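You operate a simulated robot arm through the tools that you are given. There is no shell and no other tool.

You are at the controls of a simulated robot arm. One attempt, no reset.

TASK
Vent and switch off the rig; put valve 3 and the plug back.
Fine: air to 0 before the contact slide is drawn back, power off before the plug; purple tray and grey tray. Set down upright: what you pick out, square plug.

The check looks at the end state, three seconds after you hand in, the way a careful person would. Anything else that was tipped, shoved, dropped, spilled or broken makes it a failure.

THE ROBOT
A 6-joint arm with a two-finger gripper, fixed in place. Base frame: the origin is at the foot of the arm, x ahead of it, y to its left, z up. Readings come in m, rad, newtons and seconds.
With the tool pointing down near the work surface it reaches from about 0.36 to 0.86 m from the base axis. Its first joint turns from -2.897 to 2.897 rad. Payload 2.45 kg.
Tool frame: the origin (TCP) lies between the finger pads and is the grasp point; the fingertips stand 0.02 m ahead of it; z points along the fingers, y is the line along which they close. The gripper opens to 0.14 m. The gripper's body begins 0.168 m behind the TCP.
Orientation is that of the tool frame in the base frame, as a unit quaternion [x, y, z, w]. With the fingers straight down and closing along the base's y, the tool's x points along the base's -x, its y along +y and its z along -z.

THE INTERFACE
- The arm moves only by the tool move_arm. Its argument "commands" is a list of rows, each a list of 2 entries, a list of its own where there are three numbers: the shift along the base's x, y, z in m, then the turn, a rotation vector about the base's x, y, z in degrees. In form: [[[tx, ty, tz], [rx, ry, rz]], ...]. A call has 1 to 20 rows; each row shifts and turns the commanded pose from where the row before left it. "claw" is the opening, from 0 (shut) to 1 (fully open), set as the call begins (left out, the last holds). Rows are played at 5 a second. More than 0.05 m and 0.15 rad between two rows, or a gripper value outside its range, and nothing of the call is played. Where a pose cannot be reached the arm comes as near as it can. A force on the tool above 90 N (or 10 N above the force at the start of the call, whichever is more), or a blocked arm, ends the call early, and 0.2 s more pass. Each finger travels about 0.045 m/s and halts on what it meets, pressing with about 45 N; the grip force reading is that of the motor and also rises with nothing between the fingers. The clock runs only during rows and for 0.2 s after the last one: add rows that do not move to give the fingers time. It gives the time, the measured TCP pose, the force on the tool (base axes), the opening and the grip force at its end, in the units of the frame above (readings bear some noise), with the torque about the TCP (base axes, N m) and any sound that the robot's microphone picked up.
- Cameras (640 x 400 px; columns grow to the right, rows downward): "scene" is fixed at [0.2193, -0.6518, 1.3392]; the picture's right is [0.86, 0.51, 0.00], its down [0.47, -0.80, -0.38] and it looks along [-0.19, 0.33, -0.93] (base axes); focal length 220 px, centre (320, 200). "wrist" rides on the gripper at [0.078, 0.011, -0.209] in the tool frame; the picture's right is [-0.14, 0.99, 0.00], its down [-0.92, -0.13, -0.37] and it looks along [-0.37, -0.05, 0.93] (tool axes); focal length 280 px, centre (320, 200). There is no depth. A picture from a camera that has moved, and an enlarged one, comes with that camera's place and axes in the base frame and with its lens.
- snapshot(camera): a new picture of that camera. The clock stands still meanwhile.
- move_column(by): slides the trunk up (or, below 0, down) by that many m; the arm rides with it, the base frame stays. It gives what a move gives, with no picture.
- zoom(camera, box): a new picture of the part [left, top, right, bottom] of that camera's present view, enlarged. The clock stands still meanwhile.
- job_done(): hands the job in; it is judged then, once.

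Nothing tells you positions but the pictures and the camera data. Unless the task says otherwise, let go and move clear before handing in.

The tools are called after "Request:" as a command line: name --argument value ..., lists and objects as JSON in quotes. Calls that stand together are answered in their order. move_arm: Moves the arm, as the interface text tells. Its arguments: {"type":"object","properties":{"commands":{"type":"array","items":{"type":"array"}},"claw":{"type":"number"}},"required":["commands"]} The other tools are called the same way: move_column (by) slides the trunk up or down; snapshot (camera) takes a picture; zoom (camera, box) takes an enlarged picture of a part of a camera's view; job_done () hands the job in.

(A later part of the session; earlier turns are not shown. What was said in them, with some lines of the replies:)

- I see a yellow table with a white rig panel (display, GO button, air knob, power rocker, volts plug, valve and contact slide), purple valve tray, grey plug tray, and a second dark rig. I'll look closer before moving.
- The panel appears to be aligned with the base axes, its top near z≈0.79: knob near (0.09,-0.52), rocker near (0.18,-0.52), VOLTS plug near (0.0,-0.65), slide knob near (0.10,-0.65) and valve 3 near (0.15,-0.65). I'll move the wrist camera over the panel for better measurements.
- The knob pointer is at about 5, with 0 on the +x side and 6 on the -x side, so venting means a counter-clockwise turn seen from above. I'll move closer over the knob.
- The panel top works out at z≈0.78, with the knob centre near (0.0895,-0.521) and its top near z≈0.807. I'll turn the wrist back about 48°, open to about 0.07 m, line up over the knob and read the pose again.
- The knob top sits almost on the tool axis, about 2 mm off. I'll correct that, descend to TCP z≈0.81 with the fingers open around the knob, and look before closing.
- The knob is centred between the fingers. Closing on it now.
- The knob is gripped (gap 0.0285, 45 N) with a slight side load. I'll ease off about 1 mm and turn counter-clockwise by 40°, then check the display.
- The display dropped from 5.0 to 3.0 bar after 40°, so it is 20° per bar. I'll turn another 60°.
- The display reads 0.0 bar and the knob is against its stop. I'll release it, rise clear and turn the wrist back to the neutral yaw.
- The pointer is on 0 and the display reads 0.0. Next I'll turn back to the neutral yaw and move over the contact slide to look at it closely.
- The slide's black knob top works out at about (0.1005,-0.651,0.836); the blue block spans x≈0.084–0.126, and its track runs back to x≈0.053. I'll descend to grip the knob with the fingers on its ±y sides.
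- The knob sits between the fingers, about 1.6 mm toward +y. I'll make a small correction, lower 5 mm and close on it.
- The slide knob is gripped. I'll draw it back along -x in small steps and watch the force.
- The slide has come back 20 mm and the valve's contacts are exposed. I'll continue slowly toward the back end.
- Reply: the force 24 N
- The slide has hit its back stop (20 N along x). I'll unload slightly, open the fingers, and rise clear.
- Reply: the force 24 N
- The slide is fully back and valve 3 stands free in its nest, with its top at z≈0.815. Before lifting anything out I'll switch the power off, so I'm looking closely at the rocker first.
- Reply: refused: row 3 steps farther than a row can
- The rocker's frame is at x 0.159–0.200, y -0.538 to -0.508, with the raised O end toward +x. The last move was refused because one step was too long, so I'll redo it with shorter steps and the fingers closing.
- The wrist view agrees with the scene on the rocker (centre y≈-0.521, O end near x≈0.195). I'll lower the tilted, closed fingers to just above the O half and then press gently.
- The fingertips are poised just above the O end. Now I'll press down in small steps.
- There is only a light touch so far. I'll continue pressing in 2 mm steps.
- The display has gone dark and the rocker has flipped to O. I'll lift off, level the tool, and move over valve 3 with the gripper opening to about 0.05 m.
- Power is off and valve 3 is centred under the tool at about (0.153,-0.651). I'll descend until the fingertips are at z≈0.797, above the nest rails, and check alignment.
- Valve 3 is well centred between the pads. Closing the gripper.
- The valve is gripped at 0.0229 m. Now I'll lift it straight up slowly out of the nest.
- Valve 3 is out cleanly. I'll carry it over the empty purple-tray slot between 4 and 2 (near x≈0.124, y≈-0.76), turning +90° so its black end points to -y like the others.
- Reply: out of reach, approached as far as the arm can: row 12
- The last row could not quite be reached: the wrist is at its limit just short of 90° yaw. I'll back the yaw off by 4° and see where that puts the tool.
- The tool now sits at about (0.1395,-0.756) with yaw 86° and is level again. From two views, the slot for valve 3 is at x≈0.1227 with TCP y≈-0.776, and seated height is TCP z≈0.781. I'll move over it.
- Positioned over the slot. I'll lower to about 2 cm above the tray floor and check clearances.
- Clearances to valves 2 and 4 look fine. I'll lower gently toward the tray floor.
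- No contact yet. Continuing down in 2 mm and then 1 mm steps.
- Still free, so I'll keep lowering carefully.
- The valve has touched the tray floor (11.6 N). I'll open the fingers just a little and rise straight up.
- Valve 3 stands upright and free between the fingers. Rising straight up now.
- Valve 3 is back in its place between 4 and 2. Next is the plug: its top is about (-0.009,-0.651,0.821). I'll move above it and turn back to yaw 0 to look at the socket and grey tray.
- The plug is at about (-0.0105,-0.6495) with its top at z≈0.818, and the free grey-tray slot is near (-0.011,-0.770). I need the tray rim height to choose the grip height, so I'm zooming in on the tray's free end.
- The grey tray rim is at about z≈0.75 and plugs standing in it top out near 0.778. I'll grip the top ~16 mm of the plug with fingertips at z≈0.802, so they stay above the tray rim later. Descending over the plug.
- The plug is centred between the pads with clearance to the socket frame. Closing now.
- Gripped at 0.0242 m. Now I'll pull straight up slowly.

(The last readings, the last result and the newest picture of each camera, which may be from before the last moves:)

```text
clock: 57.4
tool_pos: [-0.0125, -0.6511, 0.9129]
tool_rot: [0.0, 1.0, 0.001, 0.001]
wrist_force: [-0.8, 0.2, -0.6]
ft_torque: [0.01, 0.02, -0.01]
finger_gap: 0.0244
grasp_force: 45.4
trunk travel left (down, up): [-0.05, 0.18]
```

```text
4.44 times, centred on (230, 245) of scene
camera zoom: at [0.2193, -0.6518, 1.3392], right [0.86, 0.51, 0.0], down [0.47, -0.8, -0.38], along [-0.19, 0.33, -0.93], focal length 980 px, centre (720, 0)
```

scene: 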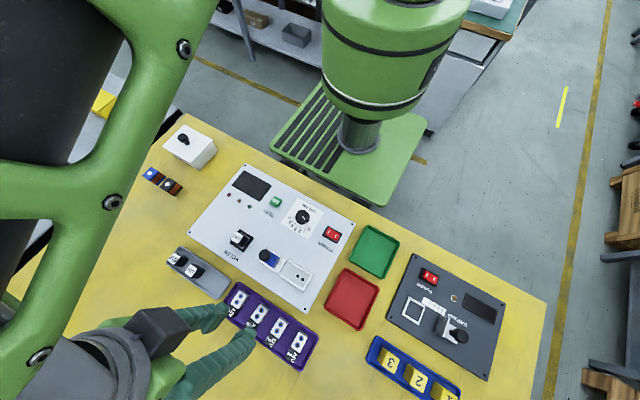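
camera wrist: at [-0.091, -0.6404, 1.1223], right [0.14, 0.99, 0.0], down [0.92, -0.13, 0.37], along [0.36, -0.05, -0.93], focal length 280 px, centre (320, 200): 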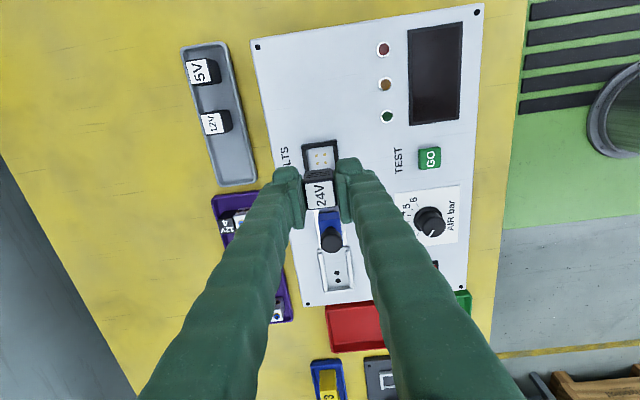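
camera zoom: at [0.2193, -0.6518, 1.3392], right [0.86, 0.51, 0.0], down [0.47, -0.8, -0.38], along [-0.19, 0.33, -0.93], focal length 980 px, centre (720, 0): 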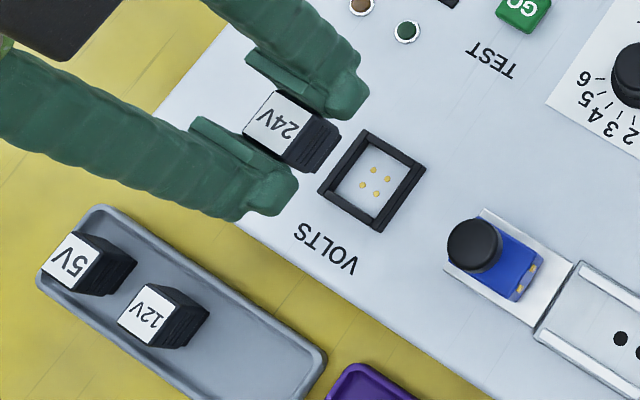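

The plug is out cleanly and the socket contacts are visible. I'll carry it over the free end of the grey tray, about (-0.010,-0.769), in the same orientation as its neighbours.

Request:
move_arm --commands '[[[0.0005, -0.03, 0], [0, 0, 0]], [[0, -0.03, 0], [0, 0, 0]], [[0, -0.03, 0], [0, 0, 0]], [[0, -0.02, 0], [0, 0, 0]], [[0, -0.0095, 0], [0, 0, 0]], [[0, 0, 0], [0, 0, 0]], [[0, 0, 0], [0, 0, 0]], [[0, 0, 0], [0, 0, 0]]]'

Request:
snapshot --camera "wrist"

Request:
zoom --camera "wrist" --box '[220, 80, 420, 230]'

Request:
zoom --camera "scene" --box '[150, 220, 270, 310]'

```text
clock: 59.2
tool_pos: [-0.0102, -0.7681, 0.9131]
tool_rot: [-0.001, 1.0, 0.0, 0.0]
wrist_force: [-0.2, 0.2, -0.6]
ft_torque: [-0.03, -0.01, 0.01]
finger_gap: 0.0243
grasp_force: 44.5
trunk travel left (down, up): [-0.05, 0.18]
```

```text
taken
camera wrist: at [-0.0883, -0.759, 1.1226], right [0.14, 0.99, 0.0], down [0.92, -0.13, 0.37], along [0.36, -0.05, -0.93], focal length 280 px, centre (320, 200)
```

wrist: 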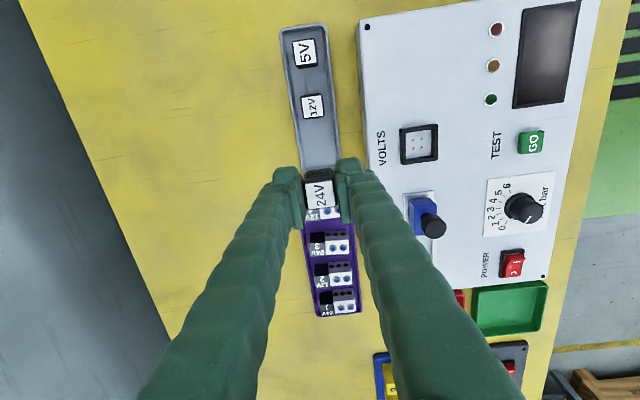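

```text
2.67 times, centred on (320, 155) of wrist
camera zoom: at [-0.0883, -0.759, 1.1226], right [0.14, 0.99, 0.0], down [0.92, -0.13, 0.37], along [0.36, -0.05, -0.93], focal length 748 px, centre (320, 320)
```

zoom: 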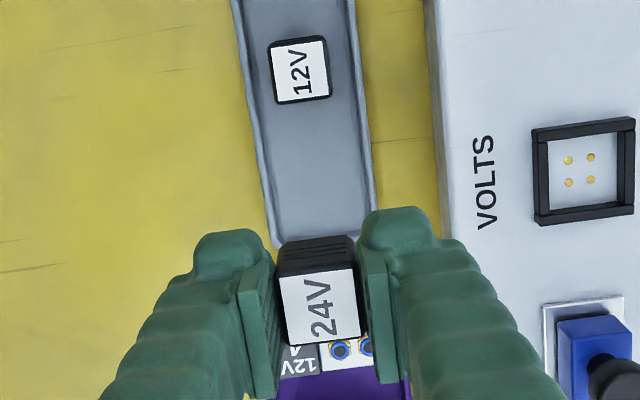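

```text
4.44 times, centred on (210, 265) of scene
camera zoom: at [0.2193, -0.6518, 1.3392], right [0.86, 0.51, 0.0], down [0.47, -0.8, -0.38], along [-0.19, 0.33, -0.93], focal length 980 px, centre (809, -89)
```

zoom: 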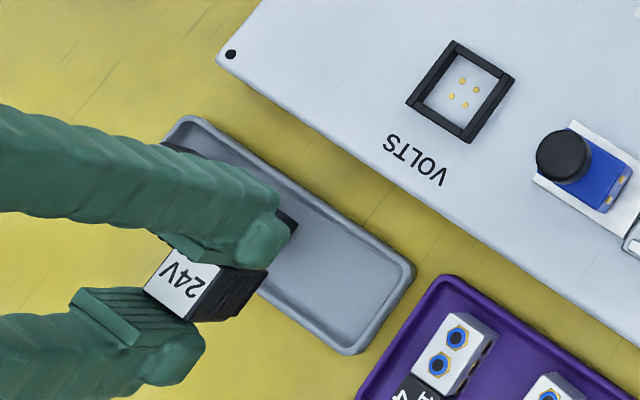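

Slot position refined to about (-0.012,-0.7705). I'll lower to roughly 1.5 cm above seating and check.

Request:
move_arm --commands '[[[-0.002, -0.0015, -0.02], [0, 0, 0]], [[0, 0, -0.03], [0, 0, 0]], [[0, 0, -0.03], [0, 0, 0]], [[0, 0, -0.02], [0, 0, 0]], [[0, 0, -0.015], [0, 0, 0]], [[0, 0, 0], [0, 0, 0]], [[0, 0, 0], [0, 0, 0]]]'

Request:
snapshot --camera "wrist"

Request:
zoom --camera "wrist" --box '[220, 80, 420, 230]'

Request:
zoom --camera "scene" --box '[150, 220, 270, 310]'

```text
clock: 60.8
tool_pos: [-0.0111, -0.7717, 0.7966]
tool_rot: [0.001, 1.0, 0.0, 0.0]
wrist_force: [0.5, -0.9, 0.0]
ft_torque: [0.03, 0.0, 0.0]
finger_gap: 0.0243
grasp_force: 44.8
trunk travel left (down, up): [-0.05, 0.18]
```

```text
taken
camera wrist: at [-0.0901, -0.7608, 1.0068], right [0.14, 0.99, 0.0], down [0.92, -0.13, 0.37], along [0.36, -0.05, -0.93], focal length 280 px, centre (320, 200)
```

wrist: 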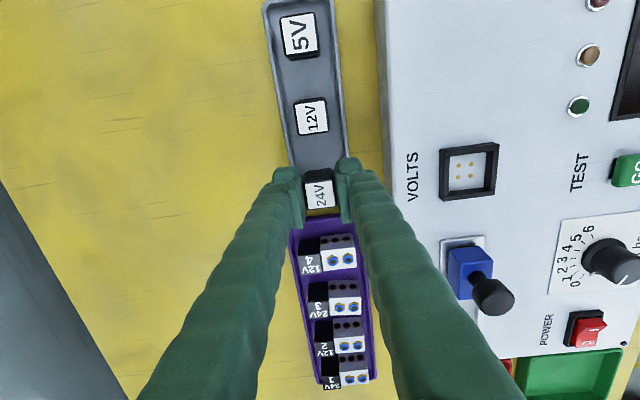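

```text
2.67 times, centred on (320, 155) of wrist
camera zoom: at [-0.0901, -0.7608, 1.0068], right [0.14, 0.99, 0.0], down [0.92, -0.13, 0.37], along [0.36, -0.05, -0.93], focal length 748 px, centre (320, 320)
```

zoom: 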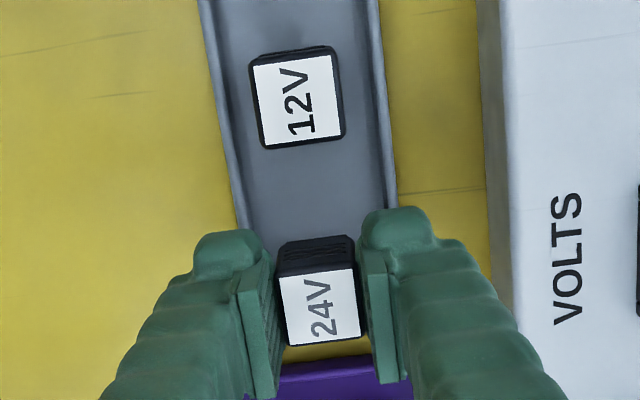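

```text
4.44 times, centred on (210, 265) of scene
camera zoom: at [0.2193, -0.6518, 1.3392], right [0.86, 0.51, 0.0], down [0.47, -0.8, -0.38], along [-0.19, 0.33, -0.93], focal length 980 px, centre (809, -89)
```

zoom: 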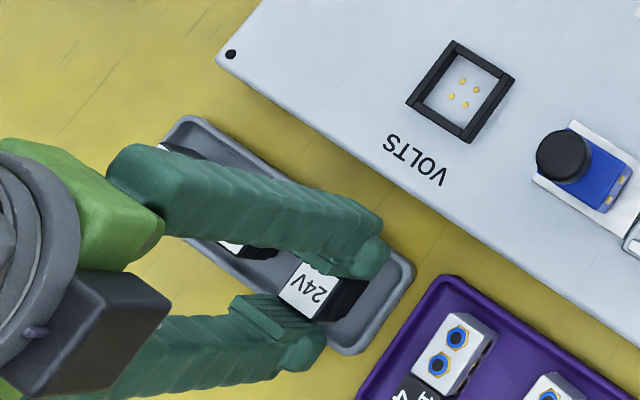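

The plug is aligned inside the tray with room on all sides. I'll shift 3 mm away from the tray end and lower gently until contact.

Request:
move_arm --commands '[[[-0.003, 0, 0], [0, 0, 0]], [[0, 0, -0.004], [0, 0, 0]], [[0, 0, -0.004], [0, 0, 0]], [[0, 0, -0.002], [0, 0, 0]], [[0, 0, 0], [0, 0, 0]]]'

Request:
zoom --camera "scene" --box '[150, 220, 270, 310]'

```text
clock: 62.0
tool_pos: [-0.015, -0.7722, 0.7886]
tool_rot: [0.001, 1.0, 0.0, 0.0]
wrist_force: [0.0, 0.7, -0.5]
ft_torque: [0.02, 0.02, 0.03]
finger_gap: 0.0241
grasp_force: 44.8
trunk travel left (down, up): [-0.05, 0.18]
```

```text
4.44 times, centred on (210, 265) of scene
camera zoom: at [0.2193, -0.6518, 1.3392], right [0.86, 0.51, 0.0], down [0.47, -0.8, -0.38], along [-0.19, 0.33, -0.93], focal length 980 px, centre (809, -89)
```

zoom: 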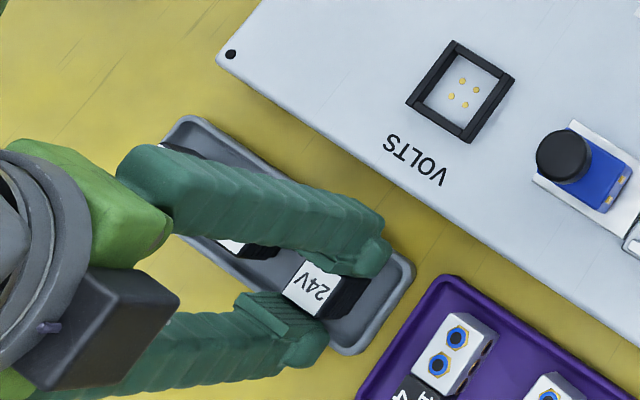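

Request:
move_arm --commands '[[[0, 0, -0.0015], [0, 0, 0]], [[0, 0, -0.0015], [0, 0, 0]], [[0, 0, 0], [0, 0, 0]]]'

```text
clock: 62.8
tool_pos: [-0.014, -0.7728, 0.7873]
tool_rot: [0.0, 1.0, -0.001, 0.0]
wrist_force: [-3.6, -0.1, 14.6]
ft_torque: [0.08, 0.05, 0.02]
finger_gap: 0.0239
grasp_force: 45.0
trunk travel left (down, up): [-0.05, 0.18]
```

Contact (14.6 N) came a few millimetres earlier than I expected, so I'm checking whether it's the tray floor or something else before letting go.

Request:
zoom --camera "wrist" --box '[240, 80, 400, 200]'

Request:
zoom --camera "wrist" --box '[260, 150, 380, 240]'

Request:
zoom --camera "scene" --box '[190, 260, 240, 300]'

```text
3.33 times, centred on (320, 140) of wrist
camera zoom: at [-0.0929, -0.7609, 0.9967], right [0.14, 0.99, 0.0], down [0.92, -0.13, 0.37], along [0.36, -0.05, -0.93], focal length 935 px, centre (320, 400)
```

zoom: 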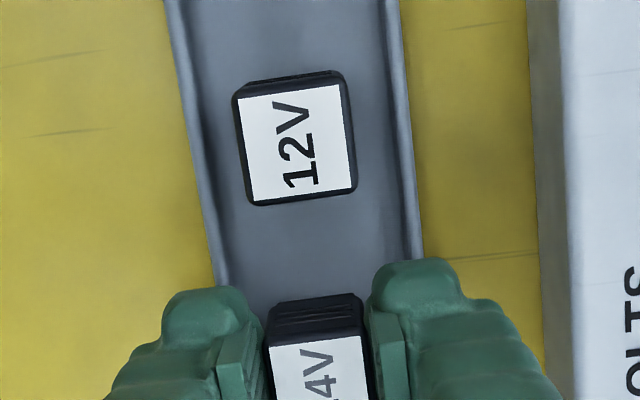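

```text
4.44 times, centred on (320, 195) of wrist
camera zoom: at [-0.0929, -0.7609, 0.9967], right [0.14, 0.99, 0.0], down [0.92, -0.13, 0.37], along [0.36, -0.05, -0.93], focal length 1246 px, centre (320, 222)
```

zoom: 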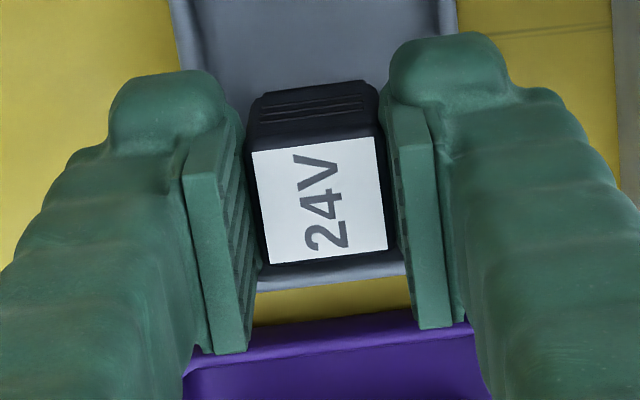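

```text
10.00 times, centred on (215, 280) of scene
camera zoom: at [0.2193, -0.6518, 1.3392], right [0.86, 0.51, 0.0], down [0.47, -0.8, -0.38], along [-0.19, 0.33, -0.93], focal length 2204 px, centre (1370, -600)
```

zoom: 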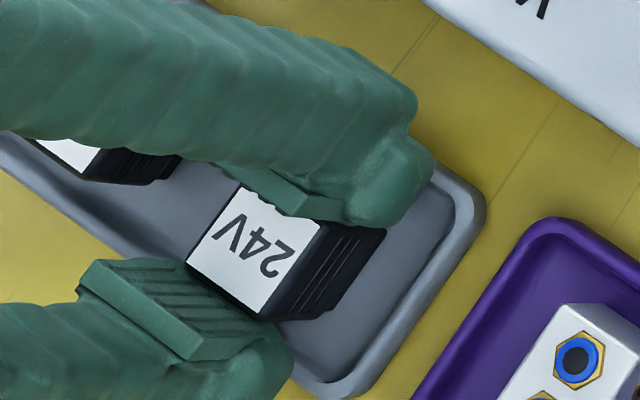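

The 24V label now sits at essentially the same height as the 12V label, so the plug is resting on the tray floor. I'll relieve the pressure slightly, open a little, and check.

Request:
move_arm --commands '[[[0, 0, 0.0008], [0, 0, 0]], [[0, 0, 0], [0, 0, 0]]]'

Request:
move_arm --commands '[[[0, 0, 0], [0, 0, 0]], [[0, 0, 0], [0, 0, 0]], [[0, 0, 0], [0, 0, 0]]]' --claw 0.28

Request:
zoom --camera "wrist" --box '[240, 120, 400, 240]'

```text
clock: 63.4
tool_pos: [-0.0125, -0.7718, 0.7861]
tool_rot: [0.0, 1.0, -0.001, 0.0]
wrist_force: [-3.8, -1.5, 14.3]
ft_torque: [-0.05, 0.14, 0.01]
finger_gap: 0.0244
grasp_force: 45.3
trunk travel left (down, up): [-0.05, 0.18]
```

```text
clock: 64.2
tool_pos: [-0.013, -0.7724, 0.7864]
tool_rot: [-0.001, 1.0, 0.0, 0.0]
wrist_force: [-0.1, -0.9, -0.9]
ft_torque: [-0.01, 0.01, -0.02]
finger_gap: 0.0392
grasp_force: 0.0
trunk travel left (down, up): [-0.05, 0.18]
```

```text
3.33 times, centred on (320, 180) of wrist
camera zoom: at [-0.092, -0.7612, 0.9951], right [0.14, 0.99, 0.0], down [0.92, -0.13, 0.37], along [0.37, -0.05, -0.93], focal length 935 px, centre (320, 267)
```

zoom: 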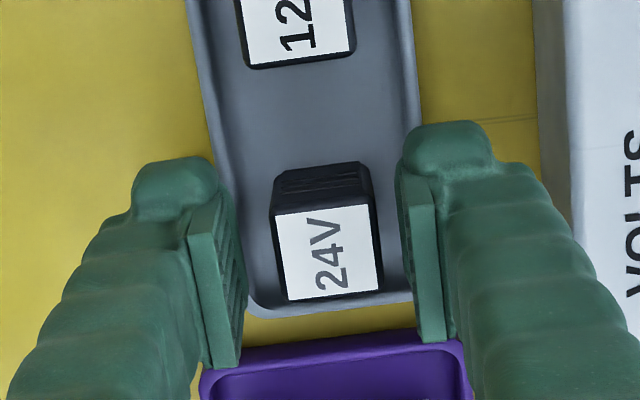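

The plug stands free and upright. Rising straight up and clear, then I'll inspect everything.

Request:
move_arm --commands '[[[0, 0, 0.005], [0, 0, 0]], [[0, 0, 0.015], [0, 0, 0]], [[0, 0, 0.03], [0, 0, 0]], [[0, 0, 0.04], [0, 0, 0]], [[0, 0, 0.04], [0, 0, 0]], [[0, 0, 0.03], [0, 0, 0]], [[0, 0, 0], [0, 0, 0]], [[0, 0, 0], [0, 0, 0]]]'

Request:
snapshot --camera "wrist"

Request:
snapshot --camera "scene"

```text
clock: 66.0
tool_pos: [-0.0173, -0.7685, 0.9449]
tool_rot: [-0.001, 1.0, 0.0, 0.0]
wrist_force: [-0.3, 0.6, 0.0]
ft_torque: [0.03, -0.01, -0.01]
finger_gap: 0.0392
grasp_force: 0.0
trunk travel left (down, up): [-0.05, 0.18]
```

```text
taken
camera wrist: at [-0.095, -0.7588, 1.1525], right [0.14, 0.99, 0.0], down [0.92, -0.13, 0.37], along [0.37, -0.05, -0.93], focal length 280 px, centre (320, 200)
```

wrist: 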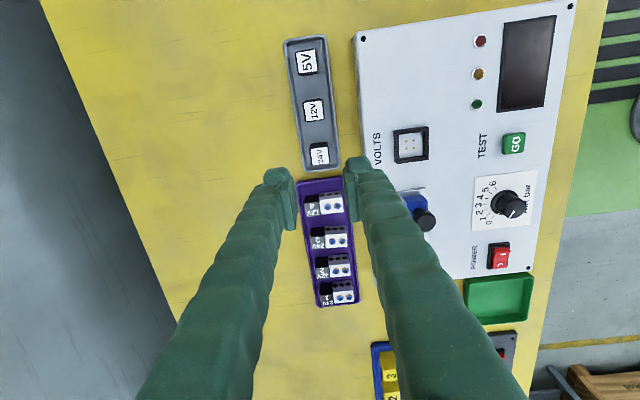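

```text
taken
```

scene: 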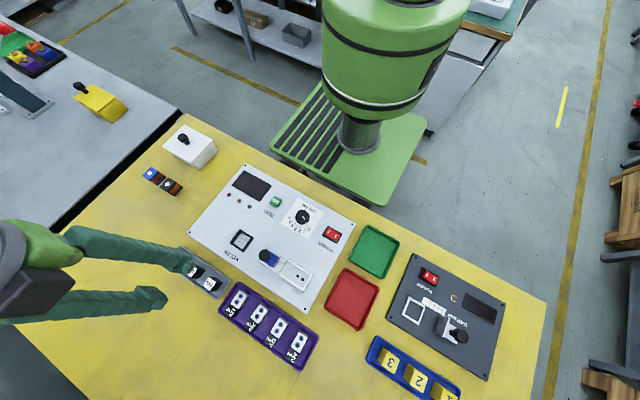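

Everything looks in place. I'll retreat toward the starting pose so both cameras have a clear view for a final check.

Request:
move_arm --commands '[[[0, 0, 0.04], [0, 0, 0]], [[0, 0, 0.04], [0, 0, 0]], [[0, 0, 0.04], [0, 0, 0]], [[0.017, 0.0395, 0], [0, 0, 0]], [[0.017, 0.0395, 0], [0, 0, 0]], [[0.017, 0.0395, 0], [0, 0, 0]], [[0.017, 0.0395, 0], [0, 0, 0]], [[0.017, 0.0395, 0], [0, 0, 0]], [[0.017, 0.0395, 0], [0, 0, 0]], [[0.017, 0.0395, 0], [0, 0, 0]], [[0.017, 0.0395, 0], [0, 0, 0]], [[0, 0, 0], [0, 0, 0]], [[0, 0, 0], [0, 0, 0]]]' --claw 0.6

Request:
zoom --camera "scene" --box '[180, 150, 360, 262]'

Request:
zoom --camera "scene" --box '[150, 220, 330, 380]'

Request:
zoom --camera "wrist" --box '[60, 0, 340, 240]'

```text
clock: 68.8
tool_pos: [0.1208, -0.4499, 1.0663]
tool_rot: [0.0, 1.0, 0.0, 0.0]
wrist_force: [-0.5, -0.5, 0.5]
ft_torque: [0.05, 0.03, 0.01]
finger_gap: 0.0841
grasp_force: 0.0
trunk travel left (down, up): [-0.05, 0.18]
```

```text
3.56 times, centred on (270, 206) of scene
camera zoom: at [0.2193, -0.6518, 1.3392], right [0.86, 0.51, 0.0], down [0.47, -0.8, -0.38], along [-0.19, 0.33, -0.93], focal length 784 px, centre (498, 179)
```

zoom: 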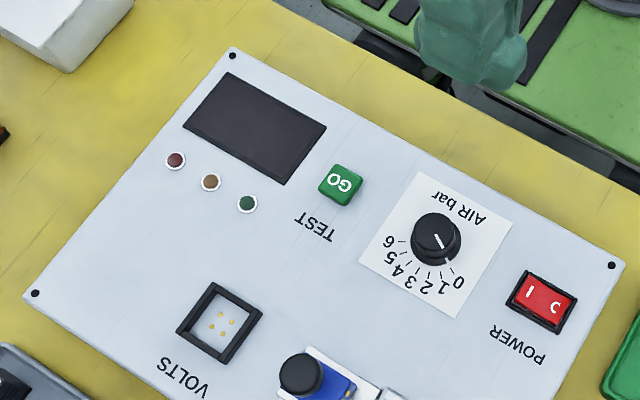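

```text
2.50 times, centred on (240, 300) of scene
camera zoom: at [0.2193, -0.6518, 1.3392], right [0.86, 0.51, 0.0], down [0.47, -0.8, -0.38], along [-0.19, 0.33, -0.93], focal length 551 px, centre (520, -50)
```

zoom: 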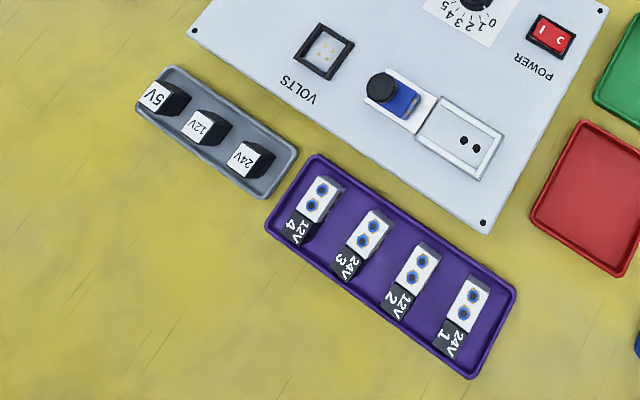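

```text
1.67 times, centred on (200, 120) of wrist
camera zoom: at [0.0425, -0.4393, 1.2756], right [0.14, 0.99, 0.0], down [0.92, -0.13, 0.37], along [0.37, -0.05, -0.93], focal length 467 px, centre (520, 333)
```

zoom: 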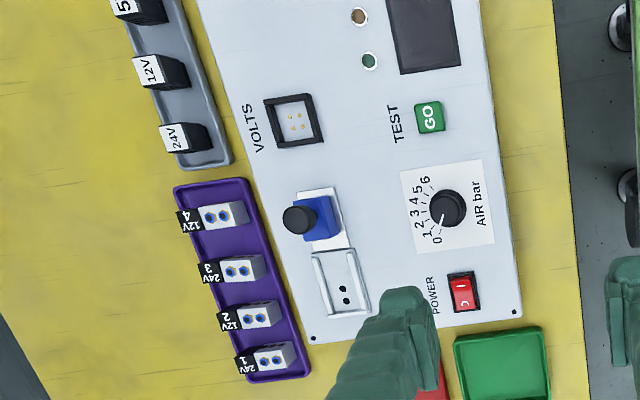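

Final check:
- The air pointer is on 0, the display is dark and the rocker is at O.
- The contact slide is drawn back and the nest and socket are empty.
- Valve 3 stands upright between 4 and 2 in the purple tray, and the 24V plug stands upright in the grey tray.
- The neighbouring valves and plugs are where they were, and the arm is clear.

I'm handing the job in.

Request:
job_done

```text
The job is handed in.
```

I've handed the job in: the rig is vented and switched off, and valve 3 and the 24V plug are back in their trays. No result of the check has come back.

- **Air:** I turned the knob from 5 to 0, and the display read 0.0 bar before I drew the contact slide back.
- **Contact slide:** it is at its back stop, and I left it there.
- **Power:** I pressed the rocker to O and the display went dark. The plug was still in its socket then.
- **Valve 3:** it stands upright in the purple tray between valves 4 and 2, facing the same way. It is turned about 5° off square because the wrist reached its limit.
- **24V plug:** it stands upright in the grey tray, next to the 12V plug.

In the last pictures nothing else had been tipped or moved, and the arm was clear of the table.
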